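You operate a simulated robot arm through the tools that you are given. There is no shell and no other tool. Be economical: measure what you need, move in short steps, check, and stop when the job is done.

You are at the controls of a simulated two-armed robot. One attempt, no reset.

Task
Hold the calendar block, set it to FRI, and lay out the blue marker and label roll.
Fine: blue cup turned to the arrow, marker in the grey pot, roll on the desk pad.

The check looks at the end state, three seconds after you hand in, the way a careful person would. Anything else that was tipped, shoved, dropped, spilled or broken makes it a failure.

Robot
Two 7-joint arms with two-finger parallel grippers on one trunk, on a base that drives. Base frame: it is fixed to the floor where the robot stands at the start and does not move with it; the origin is under the middle of the robot, x ahead of it, y to its left, z up; the surface under the hand at the start is at about z = 735. Readings come in mm, degrees, newtons and seconds.
The left shoulder is at the start at [70, 163, 1170], the right one opposite. With the tool pointing down near the work surface each hand reaches from about 340 to 860 mm from the robot's upright axis, wherever it stands, measured 20 degrees to its own side. Places, roughly: blue marker (3x3x13 cm) [600, -500, 800]; day knob [500, 100, 800]; desk pad [1000, -500, 700]; grey pot [700, -300, 700]; pen carousel [600, -500, 800]. Payload 3.43 kg a hand.
The TCP of each hand is the grasp point between the finger pads, 34 mm short of the fingertips. In the tool frame z runs along the fingers and y along their closing line. The gripper opens to 128 mm. The fingers are 24 mm wide and 12 mm thick; the gripper's body (48 by 130 mm) begins 96 mm behind the TCP.
Orientation is that of the tool frame in the base frame, as a unit quaternion [x, y, z, w]. With the fingers straight down and closing along the base's y, the tool's x points along the base's -x, its y along +y and its z along -z.

Tools
- The arms move only by the tool jog_arm. It takes "left_increments", "right_increments" or both (then of equal length, played together; a hand with none holds still); each is a list of rows, each a list of 7 numbers: the gripper command, from -1 (fully open) to 1 (shut), values between in proportion, then the shift along the base's x, y, z in mm, then the turn, a rotation vector about the base's x, y, z in degrees. In form: [[gripper, dx, dy, dz, rx, ry, rz], ...]. A call has 1 to 20 rows; each row shifts and turns the commanded pose from where the row before left it. Each row takes 0.2 s and may step no farther than 50 mm and 8.6 degrees from the row before; otherwise, or with a gripper value out of range, the whole call is refused. A pose out of reach is approached as far as the arm can. The call stops where the force on the tool passes 40 N (or 10 N more than at its start, if that is more) or the arm is blocked; 0.2 s more then pass. The fingers move at their own pace (about 153 mm/s each) and stop on an object; they squeeze with about 24 N. The grip force told is the motor's: it shows also when the fingers shut on nothing. Time passes only in rows, and 0.2 s behind the last, so rows that do not move let the fingers close. The reply holds the time, the measured pose of the TCP, the force on the tool along the base axes, the opening and the grip force, in the units named above and with some noise, with the torque about the TCP (base axes, N m) and any sound that the robot's microphone picked up.
- Cameras (640 x 400 px; columns grow to the right, rows downward): "scene" is now at [133.6, -19.1, 1388.7]; the picture's right is [-0.24, -0.97, -0.00], its down [-0.65, 0.16, -0.75] and it looks along [0.73, -0.18, -0.66] (base axes); focal length 251 px, centre (320, 200). "left" rides on the left gripper at [76, 11, -160] in its tool frame; the picture's right is [-0.15, 0.99, 0.00], its down [-0.88, -0.13, -0.46] and it looks along [-0.45, -0.07, 0.89] (tool axes); focal length 234 px, centre (320, 200). "right" rides on the right gripper at [76, -11, -160] in its tool frame; the picture's right is [0.15, 0.99, 0.00], its down [-0.88, 0.13, -0.46] and it looks along [-0.45, 0.07, 0.89] (tool axes); focal length 234 px, centre (320, 200). There is no depth. A picture from a camera that has moved, and an enlarged one, comes with that camera's place and axes in the base frame and with its lens.
- camera(camera): a new picture of that camera. It takes no simulated time.
- slide_trunk(by): slides the trunk up (or, below 0, down) by that many mm; the arms and the scene camera ride with it, the base frame stays. It gives what a move gives, with no picture.
- base_move(legs): drives the robot by 1 to 6 legs, each [ahead, left, turn to the left] in mm, mm and degrees, along the robot's own axes; the way and the turn of a leg run together, so that a leg with both is an arc; at most 1500 mm and 180 degrees a leg. The arms and the cameras ride along, it lands a little off, and it stops where it bumps. It gives what a move gives.
- pan_tilt(pan, tilt): turns the head with the scene camera to pan (to the left, within 86 degrees either way) and tilt (down, from -29 to 69), counted from straight ahead of the robot. It gives what a move gives.
- inspect(camera, box): a new picture of the part [left, top, right, bottom] of that camera's present view, enlarged. It takes no simulated time.
- hand_in(): hands the job in; it is judged then, once.

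Work in short steps. Places have to be worked out from the pictures, the camera data and where the tool is seen: move nearer, look again, correct. Check each grasp and each placing, and mend what went wrong. You have 120 turns and 100 pictures in all, those below and enlarged ones among them. Open the grippers and draw the arms clear of the work before you hand the job in, unless the task says otherwise; then end with one line.

The tools are called after "Call:" by a JSON object that holds its "api" and its "payload". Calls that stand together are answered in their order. jog_arm: Moves the arms, as the interface text tells. Its arguments: {"type":"object","properties":{"left_increments":{"type":"array"},"right_increments":{"type":"array"}},"required":[]} The other tools are called the same way: slide_trunk (by) slides the trunk up or down; base_move (legs) drives the base; pan_tilt (pan, tilt) turns the head that bears the scene camera; camera (camera) takes a picture; inspect (camera, box) takes an enlarged picture of a part of a camera's view; hand_in () hands the job in.

At the start:

```text
clock: 0.0
left_position: [519.1, 50.3, 1210.6]
left_tool_rot: [-0.002, 1.0, 0.0, 0.001]
left_contact_force: [-0.5, 0.3, -0.5]
left_moment: [0.03, 0.01, 0.0]
left_grip_width: 128.2
left_grip_force: 0.0
right_position: [416.6, -433.9, 1193.7]
right_tool_rot: [0.0, 1.0, 0.0, 0.0]
right_contact_force: [0.5, 0.1, -0.5]
right_moment: [-0.03, 0.02, -0.01]
right_grip_width: 128.1
right_grip_force: 0.0
trunk travel left (down, up): [-650.0, 290.0]
robot x, y, heading: [-0.3, 3.1, -0.2]
head pan, tilt: [-13.9, 41.7]
```

scene: 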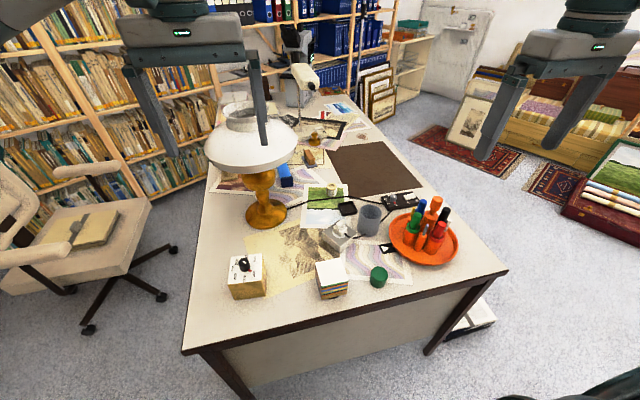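
right: 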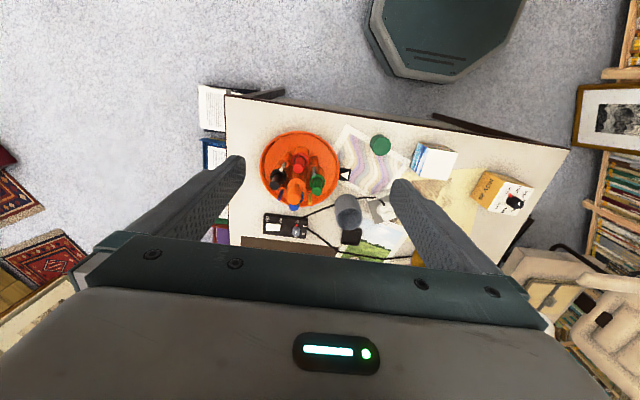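
left: 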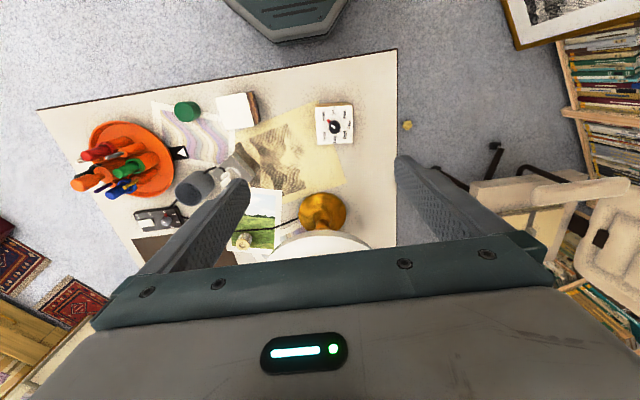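

The carousel, calendar block and pot are all visible, but small. I'll enlarge the key areas first.

Call:
{"api": "inspect", "payload": {"camera": "scene", "box": [340, 180, 480, 300]}}

Call:
{"api": "inspect", "payload": {"camera": "scene", "box": [200, 230, 360, 310]}}

Call:
{"api": "inspect", "payload": {"camera": "left", "box": [60, 70, 260, 250]}}

Call:
{"api": "inspect", "payload": {"camera": "left", "box": [290, 80, 380, 160]}}

Call:
{"api": "inspect", "payload": {"camera": "scene", "box": [240, 80, 440, 220]}}

```text
3.33 times, centred on (410, 240) of scene
camera zoom: at [133.6, -19.1, 1388.7], right [-0.24, -0.97, 0.0], down [-0.65, 0.16, -0.75], along [0.73, -0.18, -0.66], focal length 838 px, centre (20, 67)
```

zoom: 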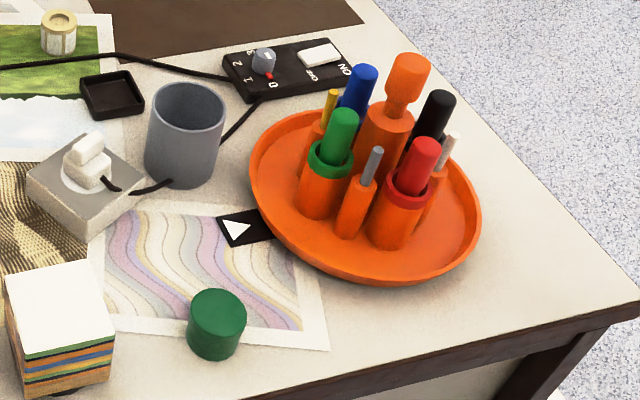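

```text
4.00 times, centred on (280, 270) of scene
camera zoom: at [133.6, -19.1, 1388.7], right [-0.24, -0.97, 0.0], down [-0.65, 0.16, -0.75], along [0.73, -0.18, -0.66], focal length 1006 px, centre (480, -80)
```

zoom: 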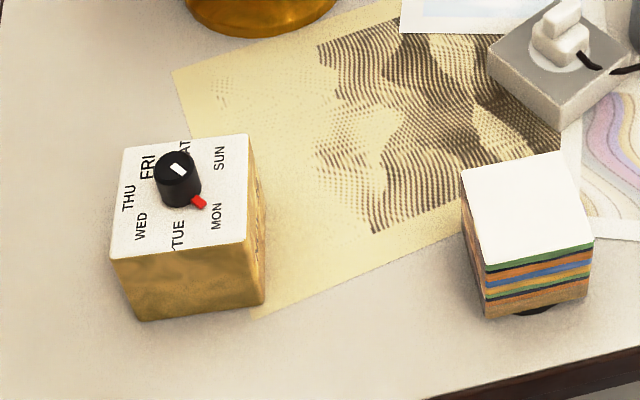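

```text
2.22 times, centred on (160, 160) of left
camera zoom: at [442.9, 62.0, 1371.1], right [0.15, 0.99, 0.0], down [0.88, -0.13, 0.46], along [0.45, -0.07, -0.89], focal length 520 px, centre (676, 289)
```

zoom: 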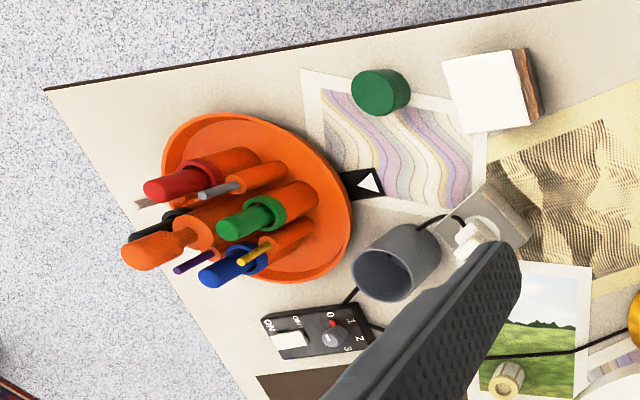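

```text
5.00 times, centred on (335, 120) of left
camera zoom: at [442.9, 62.0, 1371.1], right [0.15, 0.99, 0.0], down [0.88, -0.13, 0.46], along [0.45, -0.07, -0.89], focal length 1171 px, centre (245, 600)
```

zoom: 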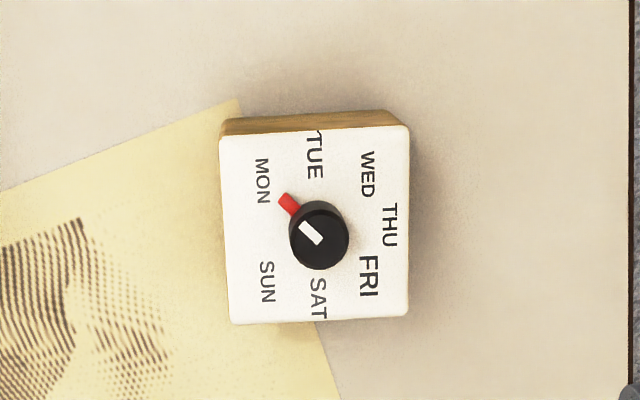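

```text
2.86 times, centred on (340, 150) of scene
camera zoom: at [133.6, -19.1, 1388.7], right [-0.24, -0.97, 0.0], down [-0.65, 0.16, -0.75], along [0.73, -0.18, -0.66], focal length 718 px, centre (263, 343)
```

zoom: 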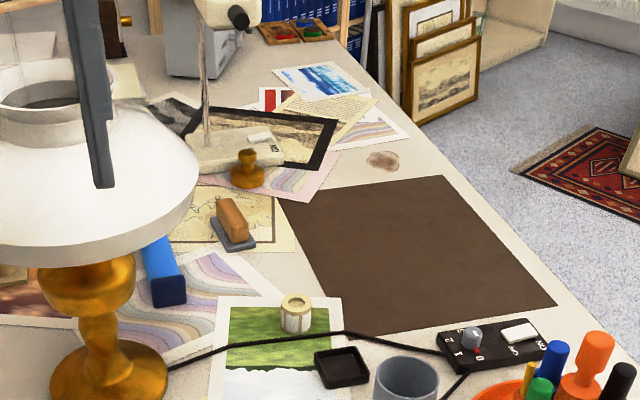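

Estimates so far: desk edge at x≈400, calendar block near (540,78), carousel near (580,-480), and the roll near (890,-255). I'll lower the right hand over the carousel for a closer view.

Call:
{"api": "jog_arm", "payload": {"right_increments": [[-1, 8, -20, -45, 0, 0, 0], [-1, 8, -15, -45, 0, 0, 0], [-1, 7, -10, -45, 0, 0, 0]]}}

Call:
{"api": "camera", "payload": {"camera": "right"}}

Call:
{"api": "inspect", "payload": {"camera": "right", "box": [220, 80, 420, 205]}}

```text
clock: 0.8
left_position: [520.0, 49.6, 1211.3]
left_tool_rot: [-0.001, 1.0, 0.001, 0.0]
left_contact_force: [0.0, -0.1, -0.2]
left_moment: [0.0, 0.03, -0.01]
left_grip_width: 128.2
left_grip_force: 0.1
right_position: [442.4, -478.3, 1057.0]
right_tool_rot: [0.0, 1.0, 0.001, 0.0]
right_contact_force: [-0.3, 0.3, -0.3]
right_moment: [-0.01, 0.01, -0.01]
right_grip_width: 128.1
right_grip_force: 0.1
trunk travel left (down, up): [-650.0, 290.0]
robot x, y, heading: [1.7, 0.4, -0.0]
head pan, tilt: [-13.9, 41.7]
```

```text
91 pictures are left
camera right: at [366.8, -490.2, 1217.2], right [-0.15, 0.99, 0.0], down [0.88, 0.13, 0.46], along [0.45, 0.07, -0.89], focal length 234 px, centre (320, 200)
```

right: 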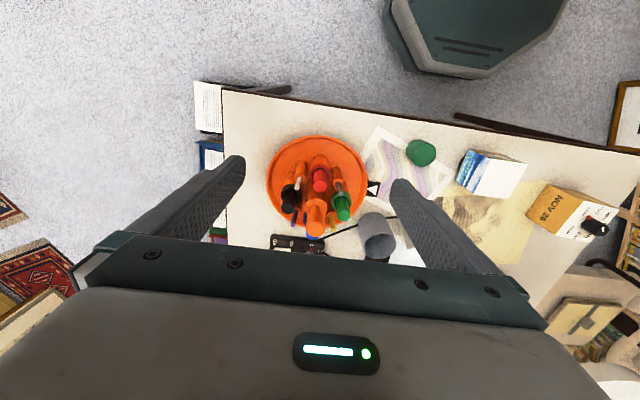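

```text
3.20 times, centred on (320, 142) of right
camera zoom: at [366.8, -490.2, 1217.2], right [-0.15, 0.99, 0.0], down [0.88, 0.13, 0.46], along [0.45, 0.07, -0.89], focal length 749 px, centre (320, 384)
```

zoom: 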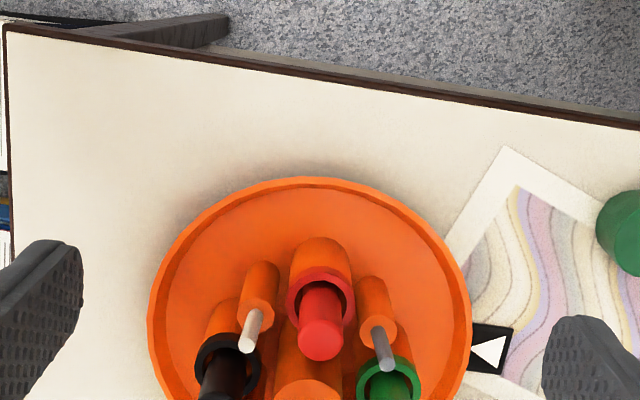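

The four large cups sit 90° apart: green is at the arrow now and blue is at the far side (+x). The carousel centre is about (567,-466), and the handle bulb is at z≈890–930, above the pens. I'll pre-turn the right hand -45° and centre it above the handle.

Call:
{"api": "jog_arm", "payload": {"right_increments": [[-1, 21, 2, -7, 0, 0, -7.5], [-1, 21, 2, -10, 0, 0, -7.5], [-1, 21, 2, -10, 0, 0, -7.5], [-1, 21, 2, -10, 0, 0, -7.5], [-1, 21, 2, -10, 0, 0, -7.5], [-1, 20, 2, -10, 0, 0, -7.5]]}}

Call:
{"api": "camera", "payload": {"camera": "right"}}

Call:
{"api": "camera", "payload": {"camera": "scene"}}

```text
clock: 2.2
left_position: [520.4, 49.6, 1209.9]
left_tool_rot: [-0.001, 1.0, 0.001, 0.0]
left_contact_force: [0.3, 0.1, -0.1]
left_moment: [-0.02, 0.04, -0.03]
left_grip_width: 128.2
left_grip_force: 0.0
right_position: [566.9, -468.0, 1001.3]
right_tool_rot: [0.383, 0.924, 0.0, 0.0]
right_contact_force: [-0.1, -0.3, 0.2]
right_moment: [0.01, 0.02, 0.0]
right_grip_width: 127.9
right_grip_force: 0.0
trunk travel left (down, up): [-650.0, 290.0]
robot x, y, heading: [0.7, 0.4, 0.3]
head pan, tilt: [-13.9, 41.7]
```

```text
89 pictures are left
camera right: at [507.1, -422.0, 1161.6], right [0.6, 0.8, 0.0], down [0.71, -0.53, 0.46], along [0.36, -0.27, -0.89], focal length 234 px, centre (320, 200)
```

right: 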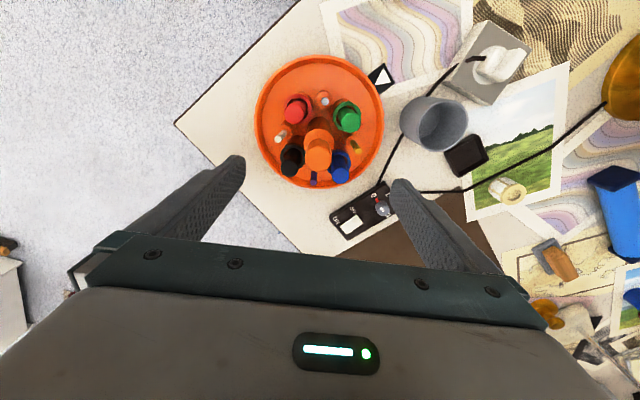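

```text
88 pictures are left
camera scene: at [134.9, -18.7, 1388.6], right [-0.24, -0.97, 0.0], down [-0.65, 0.16, -0.75], along [0.72, -0.18, -0.67], focal length 251 px, centre (320, 200)
```

scene: 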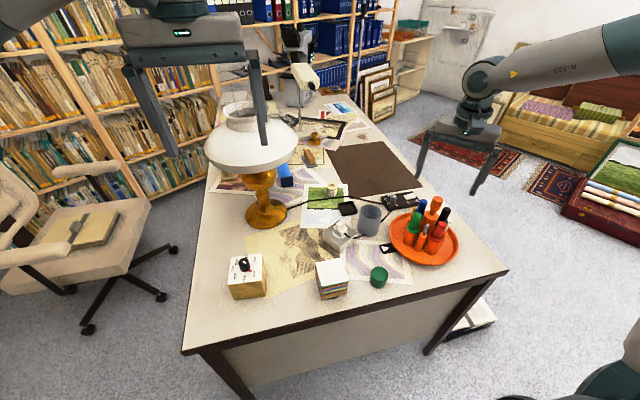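

The handle is close under the hand. I'll enlarge it to refine its centre.

Call:
{"api": "inspect", "payload": {"camera": "right", "box": [245, 50, 405, 200]}}

```text
2.67 times, centred on (325, 125) of right
camera zoom: at [507.1, -422.0, 1161.6], right [0.6, 0.8, 0.0], down [0.71, -0.53, 0.46], along [0.36, -0.27, -0.89], focal length 624 px, centre (307, 400)
```

zoom: 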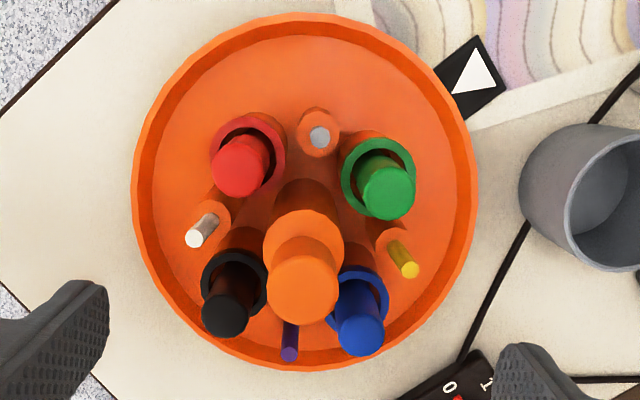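

The handle is at about (563,-465) and the arrow sits at 90° from it. Blue is at about 2°, so the turn needed is about +88°. I'll descend and grip the bulb.

Call:
{"api": "jog_arm", "payload": {"right_increments": [[-0.5, -2, 1, -30, 0, 0, 0], [-0.3, -2, 1, -25, 0, 0, 0], [-0.2, 0, 0, -18, 0, 0, 0], [1, 0, 0, 0, 0, 0, 0], [1, 0, 0, 0, 0, 0, 0], [1, 0, 0, 0, 0, 0, 0]]}}

Call:
{"api": "camera", "payload": {"camera": "right"}}

```text
clock: 3.6
left_position: [520.3, 49.8, 1210.1]
left_tool_rot: [-0.001, 1.0, 0.0, -0.001]
left_contact_force: [0.6, 0.0, -0.7]
left_moment: [0.01, 0.0, -0.03]
left_grip_width: 128.1
left_grip_force: 0.0
right_position: [563.0, -464.2, 928.0]
right_tool_rot: [0.382, 0.924, 0.001, 0.0]
right_contact_force: [-0.5, 1.2, -3.8]
right_moment: [0.08, -0.54, -0.01]
right_grip_width: 28.4
right_grip_force: 44.8
trunk travel left (down, up): [-650.0, 290.0]
robot x, y, heading: [-0.3, -0.3, 0.2]
head pan, tilt: [-13.9, 41.7]
```

```text
86 pictures are left
camera right: at [501.6, -419.7, 1088.3], right [0.6, 0.8, 0.0], down [0.72, -0.53, 0.46], along [0.37, -0.27, -0.89], focal length 234 px, centre (320, 200)
```

right: 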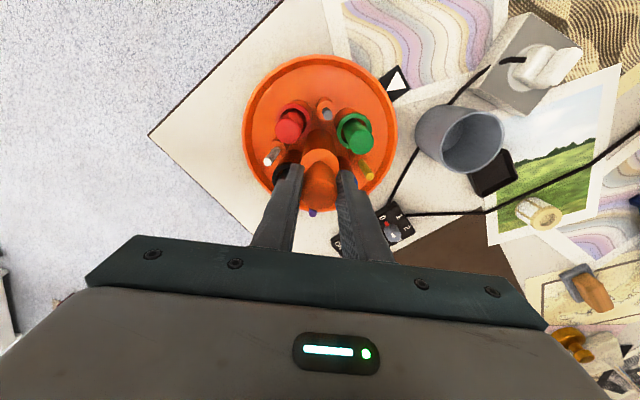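

The bulb is gripped (28 mm, little lateral force). I'll turn +88° slowly, starting with 40° to see how it behaves.

Call:
{"api": "jog_arm", "payload": {"right_increments": [[1, 0, 0, 0, 0, 0, 5], [1, 0, 0, 0, 0, 0, 5], [1, 0, 0, 0, 0, 0, 5], [1, 0, 0, 0, 0, 0, 5], [1, 0, 0, 0, 0, 0, 5], [1, 0, 0, 0, 0, 0, 5], [1, 0, 0, 0, 0, 0, 5], [1, 0, 0, 0, 0, 0, 5], [1, 0, 0, 0, 0, 0, 0]]}}

Call:
{"api": "camera", "payload": {"camera": "right"}}

```text
clock: 5.6
left_position: [520.0, 48.4, 1211.0]
left_tool_rot: [0.0, 1.0, 0.001, 0.0]
left_contact_force: [-1.2, 0.4, -1.0]
left_moment: [-0.01, -0.02, 0.0]
left_grip_width: 128.2
left_grip_force: 0.2
right_position: [561.4, -466.1, 928.4]
right_tool_rot: [0.043, 0.999, 0.001, -0.001]
right_contact_force: [1.4, -7.1, -4.8]
right_moment: [-0.43, 0.24, 0.02]
right_grip_width: 28.7
right_grip_force: 45.2
trunk travel left (down, up): [-650.0, 290.0]
robot x, y, heading: [1.3, -1.5, 0.1]
head pan, tilt: [-13.9, 41.7]
```

```text
85 pictures are left
camera right: at [485.9, -471.9, 1088.4], right [-0.06, 1.0, 0.0], down [0.89, 0.05, 0.45], along [0.45, 0.03, -0.89], focal length 234 px, centre (320, 200)
```

right: 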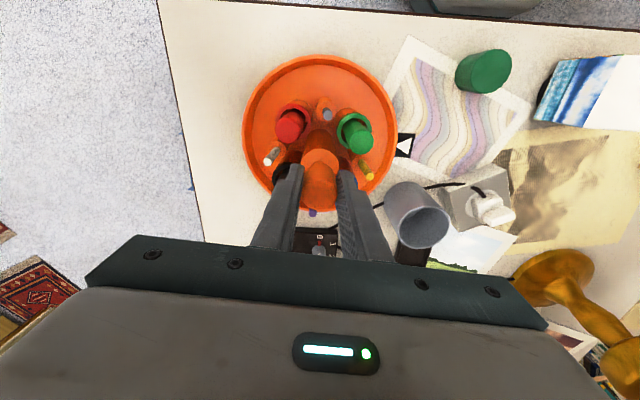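

It turns freely with the hand. I'll continue the remaining 48°.

Call:
{"api": "jog_arm", "payload": {"right_increments": [[1, 0, 0, 0, 0, 0, 5], [1, 0, 0, 0, 0, 0, 5], [1, 0, 0, 0, 0, 0, 5], [1, 0, 0, 0, 0, 0, 5], [1, 0, 0, 0, 0, 0, 5], [1, 0, 0, 0, 0, 0, 5], [1, 0, 0, 0, 0, 0, 5], [1, 0, 0, 0, 0, 0, 5], [1, 0, 0, 0, 0, 0, 5], [1, 0, 0, 0, 0, 0, 3], [1, 0, 0, 0, 0, 0, 0]]}}

Call:
{"api": "camera", "payload": {"camera": "right"}}

Call:
{"api": "inspect", "payload": {"camera": "scene", "box": [340, 180, 480, 300]}}

```text
clock: 7.0
left_position: [519.8, 47.6, 1210.4]
left_tool_rot: [0.0, 1.0, 0.0, 0.0]
left_contact_force: [-0.1, -0.1, 0.4]
left_moment: [-0.01, 0.0, 0.01]
left_grip_width: 128.0
left_grip_force: 0.0
right_position: [561.7, -468.2, 927.1]
right_tool_rot: [-0.194, 0.981, -0.002, -0.001]
right_contact_force: [-2.7, -7.8, -0.8]
right_moment: [1.59, -0.72, -0.06]
right_grip_width: 28.8
right_grip_force: 44.9
trunk travel left (down, up): [-650.0, 290.0]
robot x, y, heading: [2.0, 2.9, -0.2]
head pan, tilt: [-13.9, 41.7]
stopped in row 6 (right hand): the force on the tool passed its limit at 54 N (the readings are from after the stop); the commanded pose is now the measured one
```

```text
84 pictures are left
camera right: at [496.8, -507.3, 1088.3], right [-0.51, 0.86, 0.0], down [0.76, 0.46, 0.45], along [0.39, 0.23, -0.89], focal length 234 px, centre (320, 200)
```

right: 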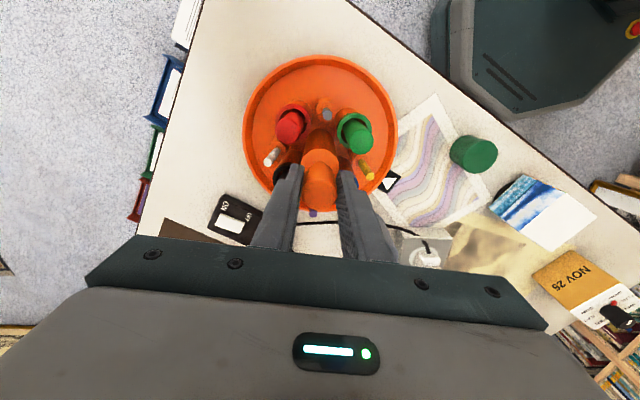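

```text
3.33 times, centred on (410, 240) of scene
camera zoom: at [133.7, -20.7, 1388.5], right [-0.24, -0.97, 0.0], down [-0.65, 0.16, -0.75], along [0.72, -0.18, -0.67], focal length 838 px, centre (20, 67)
```

zoom: 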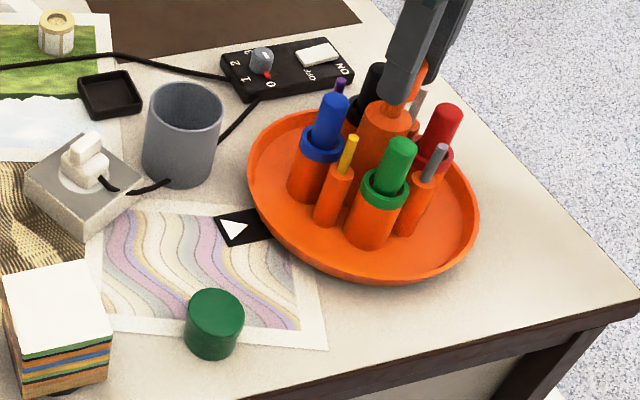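

The turn stopped 67° in on a side-force peak, most likely because my grip is off the axis. I'll release, let the hand recentre, then regrip.

Call:
{"api": "jog_arm", "payload": {"right_increments": [[0.0, 0, 0, 0, 0, 0, 0], [-0.2, 0, 0, 0, 0, 0, 0], [-0.2, 1.5, 2.5, 0, 0, 0, 0], [-0.2, 0, 0, 0, 0, 0, 0]]}}

Call:
{"api": "camera", "payload": {"camera": "right"}}

Call:
{"api": "inspect", "payload": {"camera": "right", "box": [240, 50, 400, 210]}}

```text
clock: 8.0
left_position: [519.7, 49.3, 1211.3]
left_tool_rot: [0.0, 1.0, 0.0, 0.0]
left_contact_force: [-0.1, 0.2, 0.3]
left_moment: [0.01, 0.04, -0.02]
left_grip_width: 128.1
left_grip_force: 0.1
right_position: [563.0, -463.9, 928.7]
right_tool_rot: [-0.196, 0.981, -0.003, 0.0]
right_contact_force: [-0.3, -0.5, 0.8]
right_moment: [-0.04, -0.01, 0.03]
right_grip_width: 76.9
right_grip_force: 0.0
trunk travel left (down, up): [-650.0, 290.0]
robot x, y, heading: [-0.4, 2.9, 0.1]
head pan, tilt: [-13.9, 41.7]
```

```text
82 pictures are left
camera right: at [498.7, -504.3, 1088.7], right [-0.52, 0.86, 0.0], down [0.76, 0.46, 0.45], along [0.39, 0.23, -0.89], focal length 234 px, centre (320, 200)
```

right: 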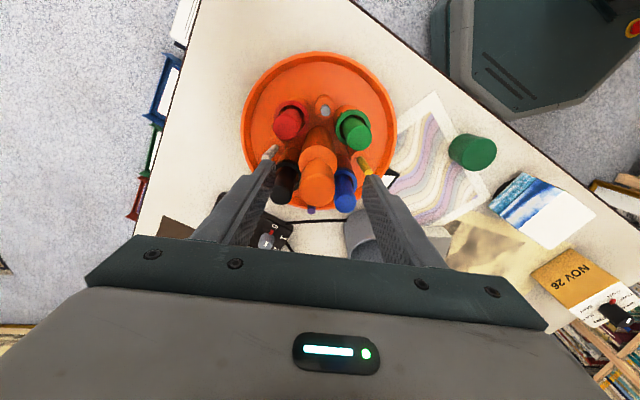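

```text
2.50 times, centred on (320, 130) of right
camera zoom: at [498.7, -504.3, 1088.7], right [-0.52, 0.86, 0.0], down [0.76, 0.46, 0.45], along [0.39, 0.23, -0.89], focal length 585 px, centre (320, 375)
```

zoom: 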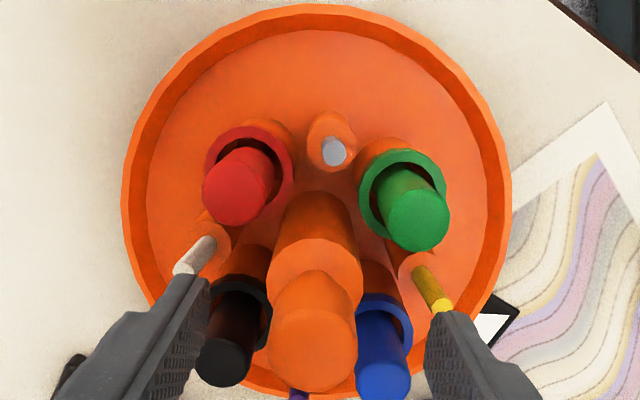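

The bulb is centred between the fingers. I'll regrip and turn on in smaller steps.

Call:
{"api": "jog_arm", "payload": {"right_increments": [[1, 0, -1, 0, 0, 0, 0], [1, 0, 0, 0, 0, 0, 0], [1, 0, 0, 0, 0, 0, 0], [1, 0, 0, 0, 0, 0, 3], [1, 0, 0, 0, 0, 0, 3], [1, 0, 0, 0, 0, 0, 3], [1, 0, 0, 0, 0, 0, 3], [1, 0, 0, 0, 0, 0, 3], [1, 0, 0, 0, 0, 0, 3], [1, 0, 0, 0, 0, 0, 2.5], [1, 0, 0, 0, 0, 0, 0]]}}

Call:
{"api": "camera", "payload": {"camera": "right"}}

```text
clock: 8.8
left_position: [519.3, 47.4, 1210.8]
left_tool_rot: [0.002, 1.0, 0.0, 0.001]
left_contact_force: [0.0, 0.5, -0.6]
left_moment: [-0.04, 0.02, 0.04]
left_grip_width: 128.0
left_grip_force: 0.0
right_position: [564.7, -466.0, 928.6]
right_tool_rot: [-0.204, 0.979, -0.004, -0.002]
right_contact_force: [-2.2, -3.5, 0.7]
right_moment: [1.78, -0.66, -0.02]
right_grip_width: 28.7
right_grip_force: 44.7
trunk travel left (down, up): [-650.0, 290.0]
robot x, y, heading: [-0.5, -3.5, -0.0]
head pan, tilt: [-13.9, 41.7]
stopped in row 4 (right hand): the force on the tool passed its limit at 51 N (the readings are from after the stop); the commanded pose is now the measured one
```

```text
80 pictures are left
camera right: at [500.1, -506.6, 1089.0], right [-0.53, 0.85, -0.01], down [0.76, 0.47, 0.45], along [0.39, 0.23, -0.89], focal length 234 px, centre (320, 200)
```

right: 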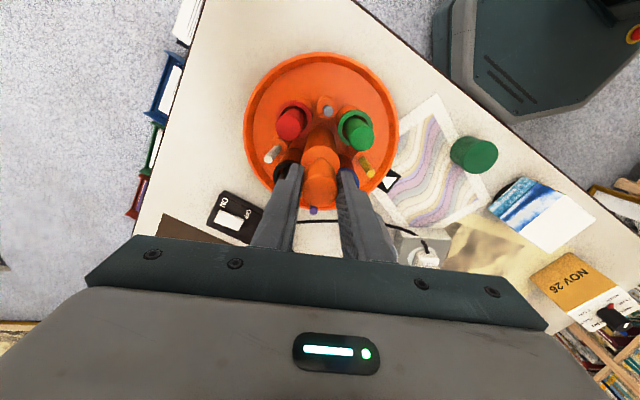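

The turn stalled at the same carousel angle. To tell an arm limit from a carousel stop, I'll release, rotate the hand back to about -10°, regrip there and check the forces.

Call:
{"api": "jog_arm", "payload": {"right_increments": [[-0.2, 0, 0, 0, 0, 0, 0], [-0.2, 0, 0, 0, 0, 0, 0], [-0.2, 0, 0, 5, 0, 0, -8], [-0.2, 0, 0, 0, 0, 0, -8], [-0.2, 0, 0, 0, 0, 0, -8], [-0.2, -1, 0, 0, 0, 0, -8], [-0.2, -1, 0, 0, 0, 0, -8], [-0.2, 0, 0, -5, 0, 0, 0]]}}

Call:
{"api": "inspect", "payload": {"camera": "right", "box": [220, 30, 420, 230]}}

```text
clock: 10.6
left_position: [521.1, 47.5, 1210.3]
left_tool_rot: [0.0, 1.0, -0.001, 0.0]
left_contact_force: [0.0, -0.4, 0.7]
left_moment: [0.02, -0.01, -0.02]
left_grip_width: 127.9
left_grip_force: 0.0
right_position: [563.9, -465.7, 928.3]
right_tool_rot: [0.145, 0.989, -0.004, -0.004]
right_contact_force: [0.1, 0.1, -0.5]
right_moment: [0.0, -0.02, 0.0]
right_grip_width: 76.8
right_grip_force: 0.1
trunk travel left (down, up): [-650.0, 290.0]
robot x, y, heading: [1.6, 2.4, -0.4]
head pan, tilt: [-13.9, 41.7]
```

```text
2.00 times, centred on (320, 130) of right
camera zoom: at [489.4, -455.0, 1088.9], right [0.14, 0.99, -0.01], down [0.88, -0.12, 0.45], along [0.45, -0.07, -0.89], focal length 468 px, centre (320, 340)
```

zoom: 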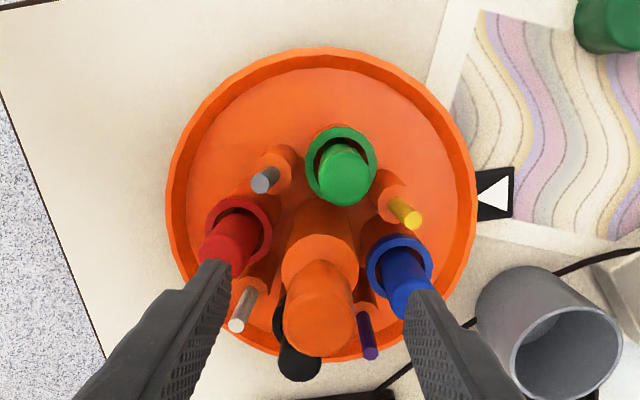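

The hand is centred and has a slight tilt of about 0.6°. I'll correct the tilt, regrip, check the forces, then turn gently.

Call:
{"api": "jog_arm", "payload": {"right_increments": [[-0.2, -1, -1, 0, 0.4, -0.5, 0], [1, 0, 0, 0, 0, 0, 0], [1, 0, 0, 0, 0, 0, 0], [1, 0, 0, 0, 0, 0, 0]]}}

Call:
{"api": "jog_arm", "payload": {"right_increments": [[1, 0, 0, 0, 0, 0, 2], [1, 0, 0, 0, 0, 0, 2], [1, 0, 0, 0, 0, 0, 2], [1, 0, 0, 0, 0, 0, 2], [1, 0, 0, 0, 0, 0, 2], [1, 0, 0, 0, 0, 0, 0]]}}

Call:
{"api": "inspect", "payload": {"camera": "right", "box": [220, 30, 420, 230]}}

```text
clock: 11.6
left_position: [519.8, 48.5, 1210.2]
left_tool_rot: [0.001, 1.0, 0.0, 0.0]
left_contact_force: [-0.2, -1.3, 0.0]
left_moment: [0.0, 0.04, -0.01]
left_grip_width: 127.9
left_grip_force: 0.0
right_position: [561.9, -465.8, 928.3]
right_tool_rot: [0.143, 0.99, 0.001, 0.001]
right_contact_force: [-1.0, 5.2, -3.8]
right_moment: [0.01, -0.58, 0.05]
right_grip_width: 28.5
right_grip_force: 45.0
trunk travel left (down, up): [-650.0, 290.0]
robot x, y, heading: [-2.0, 0.6, -0.1]
head pan, tilt: [-13.9, 41.7]
```

```text
clock: 13.0
left_position: [520.9, 48.6, 1211.1]
left_tool_rot: [0.001, 1.0, 0.0, -0.001]
left_contact_force: [0.9, -0.7, -0.2]
left_moment: [-0.02, -0.04, 0.0]
left_grip_width: 128.2
left_grip_force: 0.1
right_position: [561.9, -467.0, 927.8]
right_tool_rot: [0.056, 0.998, 0.0, 0.0]
right_contact_force: [3.2, 9.0, -7.1]
right_moment: [0.16, -0.02, 0.08]
right_grip_width: 28.7
right_grip_force: 45.2
trunk travel left (down, up): [-650.0, 290.0]
robot x, y, heading: [-0.4, -0.1, -0.3]
head pan, tilt: [-13.9, 41.7]
```

```text
2.00 times, centred on (320, 130) of right
camera zoom: at [486.1, -470.0, 1088.5], right [-0.04, 1.0, 0.0], down [0.89, 0.03, 0.46], along [0.46, 0.02, -0.89], focal length 468 px, centre (320, 340)
```

zoom: 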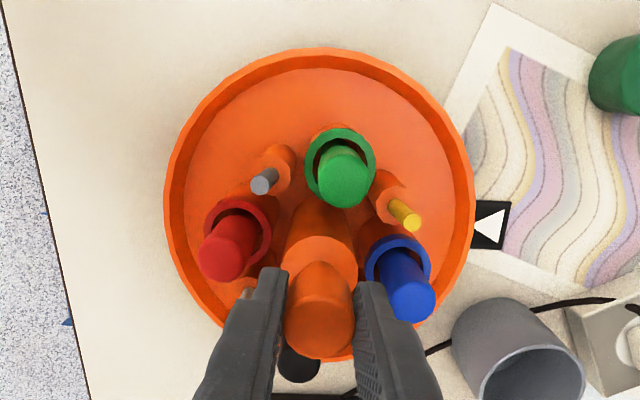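

It now turns past the earlier stall point, so that was the arm and not a carousel stop. I'll turn 12° more.

Call:
{"api": "jog_arm", "payload": {"right_increments": [[1, 0, 0, 0, 0, 0, 2], [1, 0, 0, 0, 0, 0, 2], [1, 0, 0, 0, 0, 0, 2], [1, 0, 0, 0, 0, 0, 2], [1, 0, 0, 0, 0, 0, 2], [1, 0, 0, 0, 0, 0, 2], [1, 0, 0, 0, 0, 0, 0]]}}

Call:
{"api": "inspect", "payload": {"camera": "right", "box": [220, 30, 420, 230]}}

```text
clock: 14.6
left_position: [519.5, 48.6, 1211.0]
left_tool_rot: [0.001, 1.0, 0.0, 0.0]
left_contact_force: [0.4, -0.3, 0.6]
left_moment: [0.01, 0.01, -0.02]
left_grip_width: 127.9
left_grip_force: 0.0
right_position: [560.8, -466.0, 928.1]
right_tool_rot: [-0.048, 0.999, 0.0, 0.0]
right_contact_force: [3.9, 0.7, 2.6]
right_moment: [-0.28, 0.78, 0.0]
right_grip_width: 28.8
right_grip_force: 45.3
trunk travel left (down, up): [-650.0, 290.0]
robot x, y, heading: [-2.8, 2.0, 0.2]
head pan, tilt: [-13.9, 41.7]
```

```text
2.00 times, centred on (320, 130) of right
camera zoom: at [488.1, -486.2, 1088.5], right [-0.24, 0.97, 0.0], down [0.86, 0.21, 0.46], along [0.44, 0.11, -0.89], focal length 468 px, centre (320, 340)
```

zoom: 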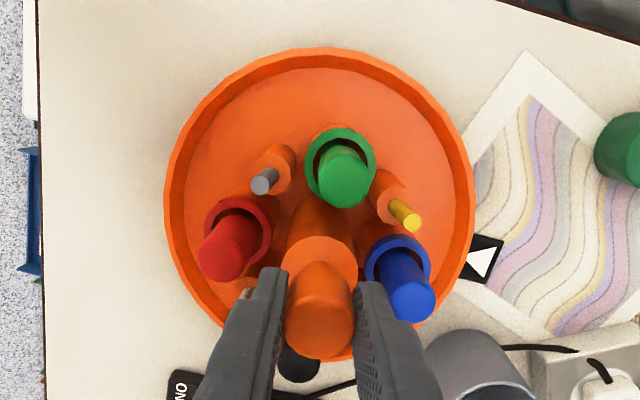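

Blue is at about 91–92° and the arrow at 90°, which is good. I'll release, rise, and move over the blue marker near (561,-419) with yaw back to 0.

Call:
{"api": "jog_arm", "payload": {"right_increments": [[-0.2, 0, 0, 0, 0, 0, 0], [-0.2, 0, 0, 0, 0, 0, 0], [-0.2, 0, 0, 30, 0, 0, -2.7], [-0.3, 0, 16, 20, 0, 0, -2.7], [-0.4, 0, 16, 0, 0, 0, 0], [-0.4, 0, 15, 0, 0, 0, 0]]}}

Call:
{"api": "camera", "payload": {"camera": "right"}}

Call:
{"api": "inspect", "payload": {"camera": "right", "box": [220, 50, 420, 210]}}

Call:
{"api": "inspect", "payload": {"camera": "scene", "box": [340, 180, 480, 300]}}

```text
clock: 16.0
left_position: [519.5, 48.0, 1209.7]
left_tool_rot: [0.001, 1.0, 0.0, 0.001]
left_contact_force: [0.6, 0.7, -0.6]
left_moment: [0.0, 0.01, 0.01]
left_grip_width: 128.0
left_grip_force: 0.0
right_position: [561.0, -418.8, 979.2]
right_tool_rot: [-0.001, 1.0, 0.001, 0.001]
right_contact_force: [-0.1, -0.3, 0.2]
right_moment: [-0.01, 0.0, 0.03]
right_grip_width: 89.5
right_grip_force: 0.0
trunk travel left (down, up): [-650.0, 290.0]
robot x, y, heading: [0.4, -6.5, -0.3]
head pan, tilt: [-13.9, 41.7]
```

```text
76 pictures are left
camera right: at [485.5, -431.8, 1139.5], right [-0.15, 0.99, 0.0], down [0.88, 0.13, 0.46], along [0.45, 0.07, -0.89], focal length 234 px, centre (320, 200)
```

right: 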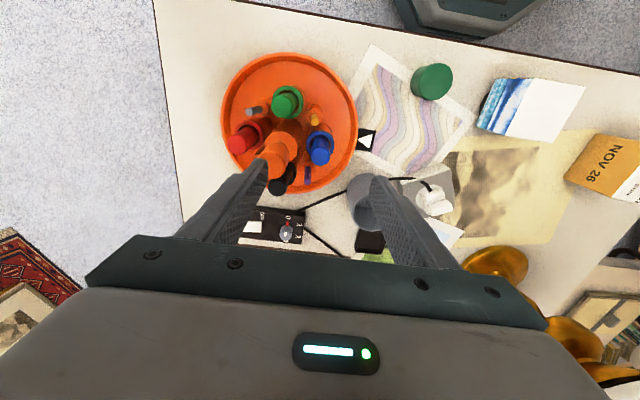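

```text
2.50 times, centred on (320, 130) of right
camera zoom: at [485.5, -431.8, 1139.5], right [-0.15, 0.99, 0.0], down [0.88, 0.13, 0.46], along [0.45, 0.07, -0.89], focal length 585 px, centre (320, 375)
```

zoom: 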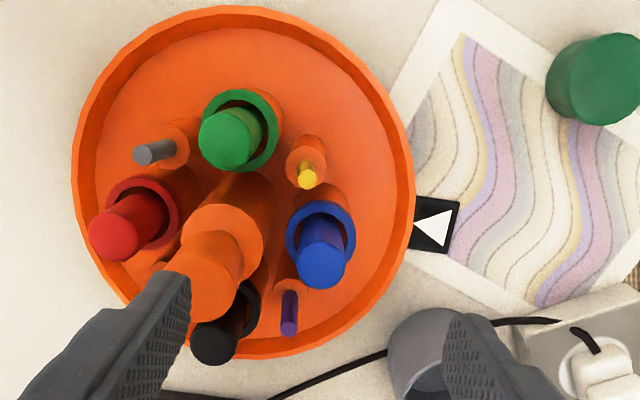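

```text
3.33 times, centred on (410, 240) of scene
camera zoom: at [133.6, -19.5, 1388.7], right [-0.24, -0.97, 0.0], down [-0.64, 0.16, -0.75], along [0.72, -0.18, -0.66], focal length 838 px, centre (20, 67)
```

zoom: 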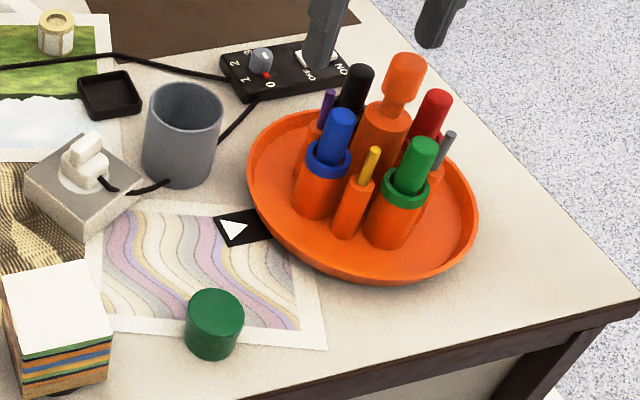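

Blue is aligned with the arrow. Along y the gap beside the handle post is too tight for a finger. I'll close along x instead, shifted slightly outwards to clear the thin pens, so I turn the hand -90° above the marker.

Call:
{"api": "jog_arm", "payload": {"right_increments": [[-0.4, 0, 1, 0, 0, 0, -8.2], [-0.4, 0, 1, 0, 0, 0, -8.2], [-0.4, 0, 1, 0, 0, 0, -8.2], [-0.4, 0, 1, 0, 0, 0, -8.2], [-0.4, 0, 1, 0, 0, 0, -8.2], [-0.4, 0, 1, 0, 0, 0, -8.2], [-0.4, 0, 0, 0, 0, 0, -8.2], [-0.4, 0, 0, 0, 0, 0, -8.2], [-0.4, 0, 0, 0, 0, 0, -8.2], [-0.4, 0, 0, 0, 0, 0, -8.1], [-0.55, 0, 0, 0, 0, 0, -8.1]]}}

Call:
{"api": "camera", "payload": {"camera": "right"}}

Call:
{"api": "inspect", "payload": {"camera": "right", "box": [220, 50, 420, 210]}}

```text
clock: 18.4
left_position: [519.7, 48.5, 1210.7]
left_tool_rot: [0.0, 1.0, 0.001, 0.0]
left_contact_force: [0.3, -0.4, -0.4]
left_moment: [0.0, 0.02, -0.01]
left_grip_width: 128.1
left_grip_force: 0.0
right_position: [561.3, -414.3, 977.1]
right_tool_rot: [0.706, 0.708, 0.0, 0.001]
right_contact_force: [-0.7, 0.0, 0.5]
right_moment: [-0.01, 0.03, -0.01]
right_grip_width: 99.1
right_grip_force: 0.1
trunk travel left (down, up): [-650.0, 290.0]
robot x, y, heading: [0.4, -2.0, -0.5]
head pan, tilt: [-13.9, 41.7]
```

```text
73 pictures are left
camera right: at [551.2, -338.8, 1137.9], right [0.99, 0.15, 0.0], down [0.13, -0.88, 0.46], along [0.07, -0.45, -0.89], focal length 234 px, centre (320, 200)
```

right: 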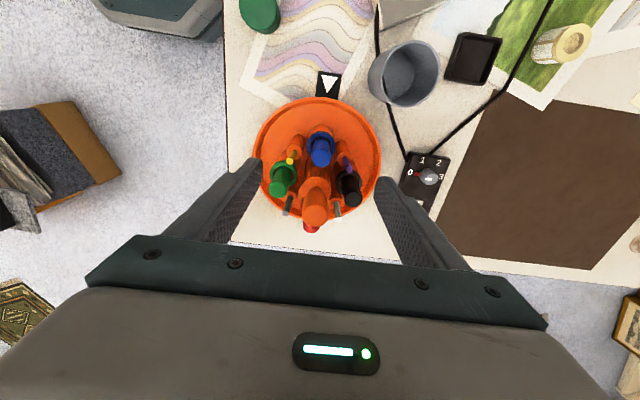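

```text
2.50 times, centred on (320, 130) of right
camera zoom: at [551.2, -338.8, 1137.9], right [0.99, 0.15, 0.0], down [0.13, -0.88, 0.46], along [0.07, -0.45, -0.89], focal length 585 px, centre (320, 375)
```

zoom: 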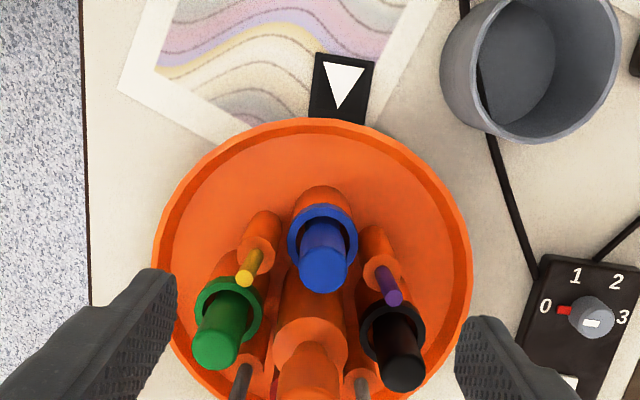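

Everything is lined up. The marker is about 3 mm to +x of the hand. I'll pre-close to 50 mm, descend to z≈880 and grip.

Call:
{"api": "jog_arm", "payload": {"right_increments": [[0.22, 2, 3, -20, 0, 0, 0], [0.22, 0, 0, -25, 0, 0, 0], [0.22, 0, 0, -25, 0, 0, 0], [0.22, 0, 0, -27, 0, 0, 0], [0.22, 0, 0, 0, 0, 0, 0]]}}

Call:
{"api": "inspect", "payload": {"camera": "right", "box": [220, 70, 420, 230]}}

```text
clock: 19.6
left_position: [519.2, 47.6, 1210.6]
left_tool_rot: [0.001, 1.0, 0.0, 0.0]
left_contact_force: [-0.3, 1.0, 0.3]
left_moment: [-0.02, -0.03, 0.03]
left_grip_width: 127.9
left_grip_force: 0.0
right_position: [562.4, -411.1, 879.8]
right_tool_rot: [0.707, 0.708, 0.0, 0.001]
right_contact_force: [-0.6, 0.7, 0.1]
right_moment: [-0.02, -0.04, 0.0]
right_grip_width: 50.0
right_grip_force: 0.1
trunk travel left (down, up): [-650.0, 290.0]
robot x, y, heading: [-2.7, -1.5, -0.4]
head pan, tilt: [-13.9, 41.7]
```

```text
2.50 times, centred on (320, 150) of right
camera zoom: at [552.1, -336.5, 1040.4], right [0.99, 0.15, 0.0], down [0.13, -0.88, 0.46], along [0.07, -0.45, -0.89], focal length 585 px, centre (320, 325)
```

zoom: 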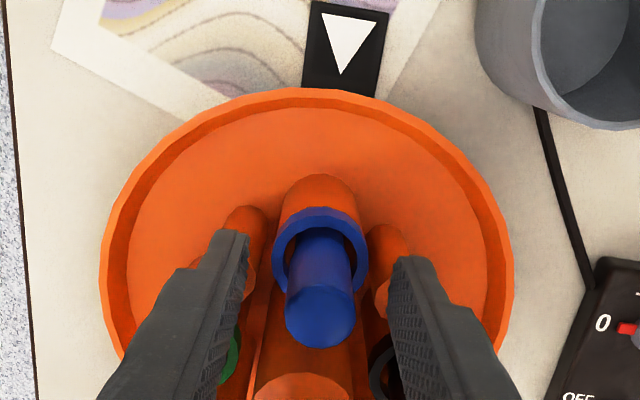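

The marker stands between the pads with clear sides. I'll close and lift straight up.

Call:
{"api": "jog_arm", "payload": {"right_increments": [[1, 0, 0, 0, 0, 0, 0], [1, 0, 0, 0, 0, 0, 0], [1, 0, 0, 0, 0, 0, 0], [1, 0, 0, 10, 0, 0, 0], [1, 0, 0, 20, 0, 0, 0], [1, 0, 0, 30, 0, 0, 0], [1, 0, 0, 40, 0, 0, 0], [1, 0, 0, 40, 0, 0, 0], [1, 0, 0, 20, 0, 0, 0]]}}

Call:
{"api": "camera", "payload": {"camera": "right"}}

Call:
{"api": "camera", "payload": {"camera": "scene"}}

```text
clock: 21.6
left_position: [519.4, 47.4, 1211.3]
left_tool_rot: [0.001, 1.0, -0.001, -0.001]
left_contact_force: [-0.1, -0.1, 0.5]
left_moment: [0.0, 0.02, -0.02]
left_grip_width: 128.1
left_grip_force: 0.0
right_position: [562.5, -410.3, 1041.6]
right_tool_rot: [0.707, 0.708, -0.001, 0.001]
right_contact_force: [0.3, 0.0, -0.3]
right_moment: [0.03, 0.04, 0.01]
right_grip_width: 21.2
right_grip_force: 24.5
trunk travel left (down, up): [-650.0, 290.0]
robot x, y, heading: [1.6, -2.0, -0.1]
head pan, tilt: [-13.9, 41.7]
```

```text
70 pictures are left
camera right: at [552.4, -335.7, 1202.1], right [0.99, 0.15, 0.0], down [0.13, -0.88, 0.46], along [0.07, -0.45, -0.89], focal length 234 px, centre (320, 200)
```

right: 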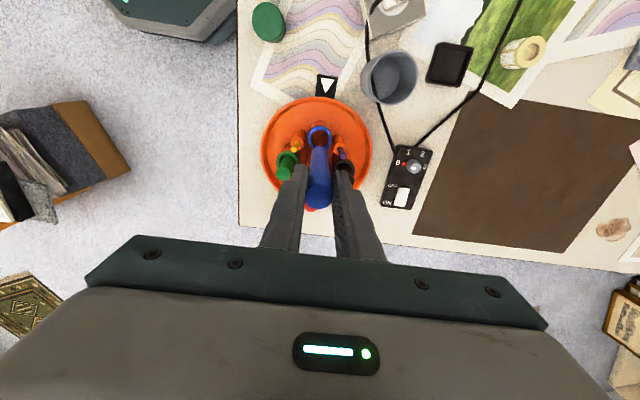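

```text
69 pictures are left
camera scene: at [133.6, -20.2, 1388.7], right [-0.24, -0.97, 0.0], down [-0.64, 0.16, -0.75], along [0.72, -0.18, -0.66], focal length 251 px, centre (320, 200)
```

scene: 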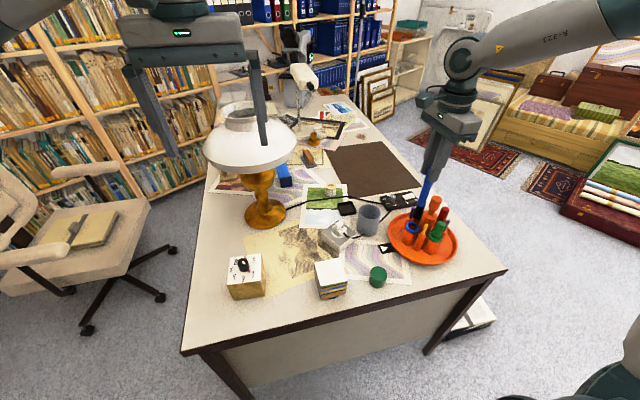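

The marker is held (21 mm). The pot centre triangulates to about (654,-317), with its rim at z≈820. I'll carry the marker over it.

Call:
{"api": "jog_arm", "payload": {"right_increments": [[1, 23, 25, 0, 0, 0, 0], [1, 23, 25, 0, 0, 0, 0], [1, 23, 25, 0, 0, 0, 0], [1, 22, 25, -20, 0, 0, 0], [1, 0, 0, -25, 0, 0, 0], [1, 0, 0, -25, 0, 0, 0], [1, 0, 0, 0, 0, 0, 0]]}}

Call:
{"api": "inspect", "payload": {"camera": "right", "box": [220, 70, 420, 230]}}

Call:
{"api": "inspect", "payload": {"camera": "scene", "box": [320, 150, 440, 270]}}

```text
clock: 23.2
left_position: [520.1, 47.1, 1209.6]
left_tool_rot: [0.001, 1.0, -0.001, 0.0]
left_contact_force: [-0.2, 1.0, 0.6]
left_moment: [-0.02, 0.02, 0.03]
left_grip_width: 128.1
left_grip_force: 0.0
right_position: [654.8, -311.3, 971.5]
right_tool_rot: [0.706, 0.708, -0.001, 0.0]
right_contact_force: [0.1, 0.6, -0.7]
right_moment: [-0.01, -0.01, 0.0]
right_grip_width: 21.2
right_grip_force: 24.1
trunk travel left (down, up): [-650.0, 290.0]
robot x, y, heading: [0.5, -0.6, -0.0]
head pan, tilt: [-13.9, 41.7]
```

```text
2.50 times, centred on (320, 150) of right
camera zoom: at [645.1, -235.8, 1131.2], right [0.99, 0.15, 0.0], down [0.13, -0.88, 0.46], along [0.07, -0.45, -0.89], focal length 585 px, centre (320, 325)
```

zoom: 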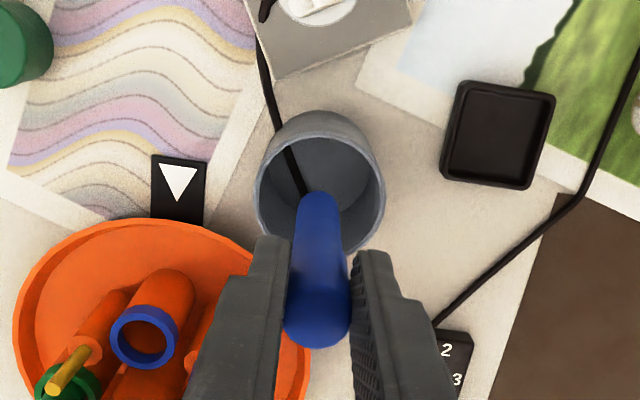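

```text
3.33 times, centred on (380, 210) of scene
camera zoom: at [133.9, -20.1, 1388.7], right [-0.24, -0.97, 0.0], down [-0.65, 0.16, -0.75], along [0.72, -0.18, -0.66], focal length 838 px, centre (120, 167)
```

zoom: 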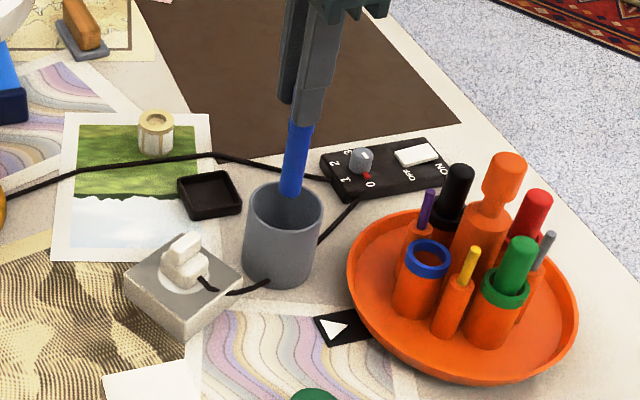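

The marker bottom is over the pot opening, within 4 mm of centre. I'll shift y by -4 and lower to z≈882, watching the force.

Call:
{"api": "jog_arm", "payload": {"right_increments": [[1, 0, -4, -20, 0, 0, 0], [1, 0, 0, -25, 0, 0, 0], [1, 0, 0, -20, 0, 0, 0], [1, 0, 0, -12, 0, 0, 0], [1, 0, 0, -8, 0, 0, 0], [1, 0, 0, 0, 0, 0, 0]]}}

Call:
{"api": "inspect", "payload": {"camera": "scene", "box": [320, 150, 440, 270]}}

```text
clock: 24.6
left_position: [519.6, 47.9, 1210.3]
left_tool_rot: [0.002, 1.0, 0.0, 0.0]
left_contact_force: [0.3, -0.3, 0.1]
left_moment: [-0.01, -0.02, 0.03]
left_grip_width: 127.6
left_grip_force: 0.1
right_position: [653.7, -316.4, 884.8]
right_tool_rot: [0.706, 0.708, 0.0, 0.001]
right_contact_force: [0.0, 0.6, -0.4]
right_moment: [0.02, -0.02, 0.01]
right_grip_width: 21.2
right_grip_force: 23.9
trunk travel left (down, up): [-650.0, 290.0]
robot x, y, heading: [0.9, -0.5, -0.0]
head pan, tilt: [-13.9, 41.7]
```

```text
3.33 times, centred on (380, 210) of scene
camera zoom: at [133.8, -20.1, 1388.7], right [-0.24, -0.97, 0.0], down [-0.65, 0.16, -0.75], along [0.72, -0.18, -0.66], focal length 838 px, centre (120, 167)
```

zoom: 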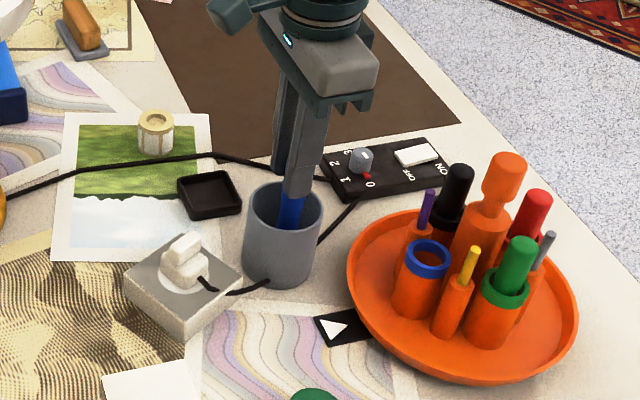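

No contact yet. I'll lower in small steps until the marker touches the pot bottom.

Call:
{"api": "jog_arm", "payload": {"right_increments": [[1, 0, 0, -3, 0, 0, 0], [1, 0, 0, -3, 0, 0, 0], [1, 0, 0, -3, 0, 0, 0], [1, 0, 0, 0, 0, 0, 0]]}}

```text
clock: 25.6
left_position: [519.4, 48.0, 1210.2]
left_tool_rot: [0.001, 1.0, 0.0, -0.001]
left_contact_force: [0.4, 0.0, -0.5]
left_moment: [0.05, -0.02, -0.03]
left_grip_width: 128.0
left_grip_force: 0.0
right_position: [655.0, -314.2, 876.9]
right_tool_rot: [0.707, 0.708, -0.001, 0.0]
right_contact_force: [0.7, 0.2, 0.2]
right_moment: [0.01, 0.02, -0.01]
right_grip_width: 21.2
right_grip_force: 24.9
trunk travel left (down, up): [-650.0, 290.0]
robot x, y, heading: [-1.1, 0.3, -0.4]
head pan, tilt: [-13.9, 41.7]
```

Call:
{"api": "jog_arm", "payload": {"right_increments": [[1, 0, 0, -3, 0, 0, 0], [1, 0, 0, -3, 0, 0, 0], [1, 0, 0, 0, 0, 0, 0]]}}

```text
clock: 26.4
left_position: [519.9, 47.6, 1210.2]
left_tool_rot: [0.0, 1.0, 0.0, 0.0]
left_contact_force: [-0.3, -0.2, 0.2]
left_moment: [0.01, -0.01, -0.03]
left_grip_width: 127.8
left_grip_force: 0.1
right_position: [654.4, -315.1, 871.4]
right_tool_rot: [0.706, 0.708, -0.001, 0.001]
right_contact_force: [-0.5, 0.3, -0.4]
right_moment: [0.01, 0.02, 0.01]
right_grip_width: 21.0
right_grip_force: 23.8
trunk travel left (down, up): [-650.0, 290.0]
robot x, y, heading: [2.3, -2.0, -0.4]
head pan, tilt: [-13.9, 41.7]
```

Still no contact at z=871. I'll carry on carefully.

Call:
{"api": "jog_arm", "payload": {"right_increments": [[1, 0, 0, -3, 0, 0, 0], [1, 0, 0, -3, 0, 0, 0], [1, 0, 0, -3, 0, 0, 0], [1, 0, 0, 0, 0, 0, 0]]}}

Call:
{"api": "inspect", "payload": {"camera": "right", "box": [220, 70, 420, 230]}}

```text
clock: 27.4
left_position: [518.2, 48.7, 1210.6]
left_tool_rot: [0.001, 1.0, -0.001, 0.001]
left_contact_force: [0.5, -0.4, 0.2]
left_moment: [-0.02, 0.03, 0.0]
left_grip_width: 127.8
left_grip_force: 0.0
right_position: [653.8, -314.0, 865.2]
right_tool_rot: [0.706, 0.708, 0.002, 0.004]
right_contact_force: [2.0, -0.6, 20.4]
right_moment: [-0.1, -0.34, 0.03]
right_grip_width: 21.4
right_grip_force: 23.8
trunk travel left (down, up): [-650.0, 290.0]
robot x, y, heading: [-2.7, -2.1, -0.0]
head pan, tilt: [-13.9, 41.7]
```

```text
2.50 times, centred on (320, 150) of right
camera zoom: at [641.7, -238.9, 1025.2], right [0.99, 0.15, 0.01], down [0.13, -0.88, 0.46], along [0.07, -0.45, -0.89], focal length 585 px, centre (320, 325)
```

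zoom: 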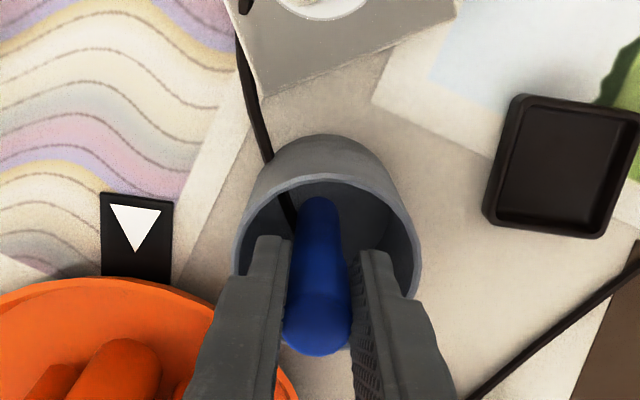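

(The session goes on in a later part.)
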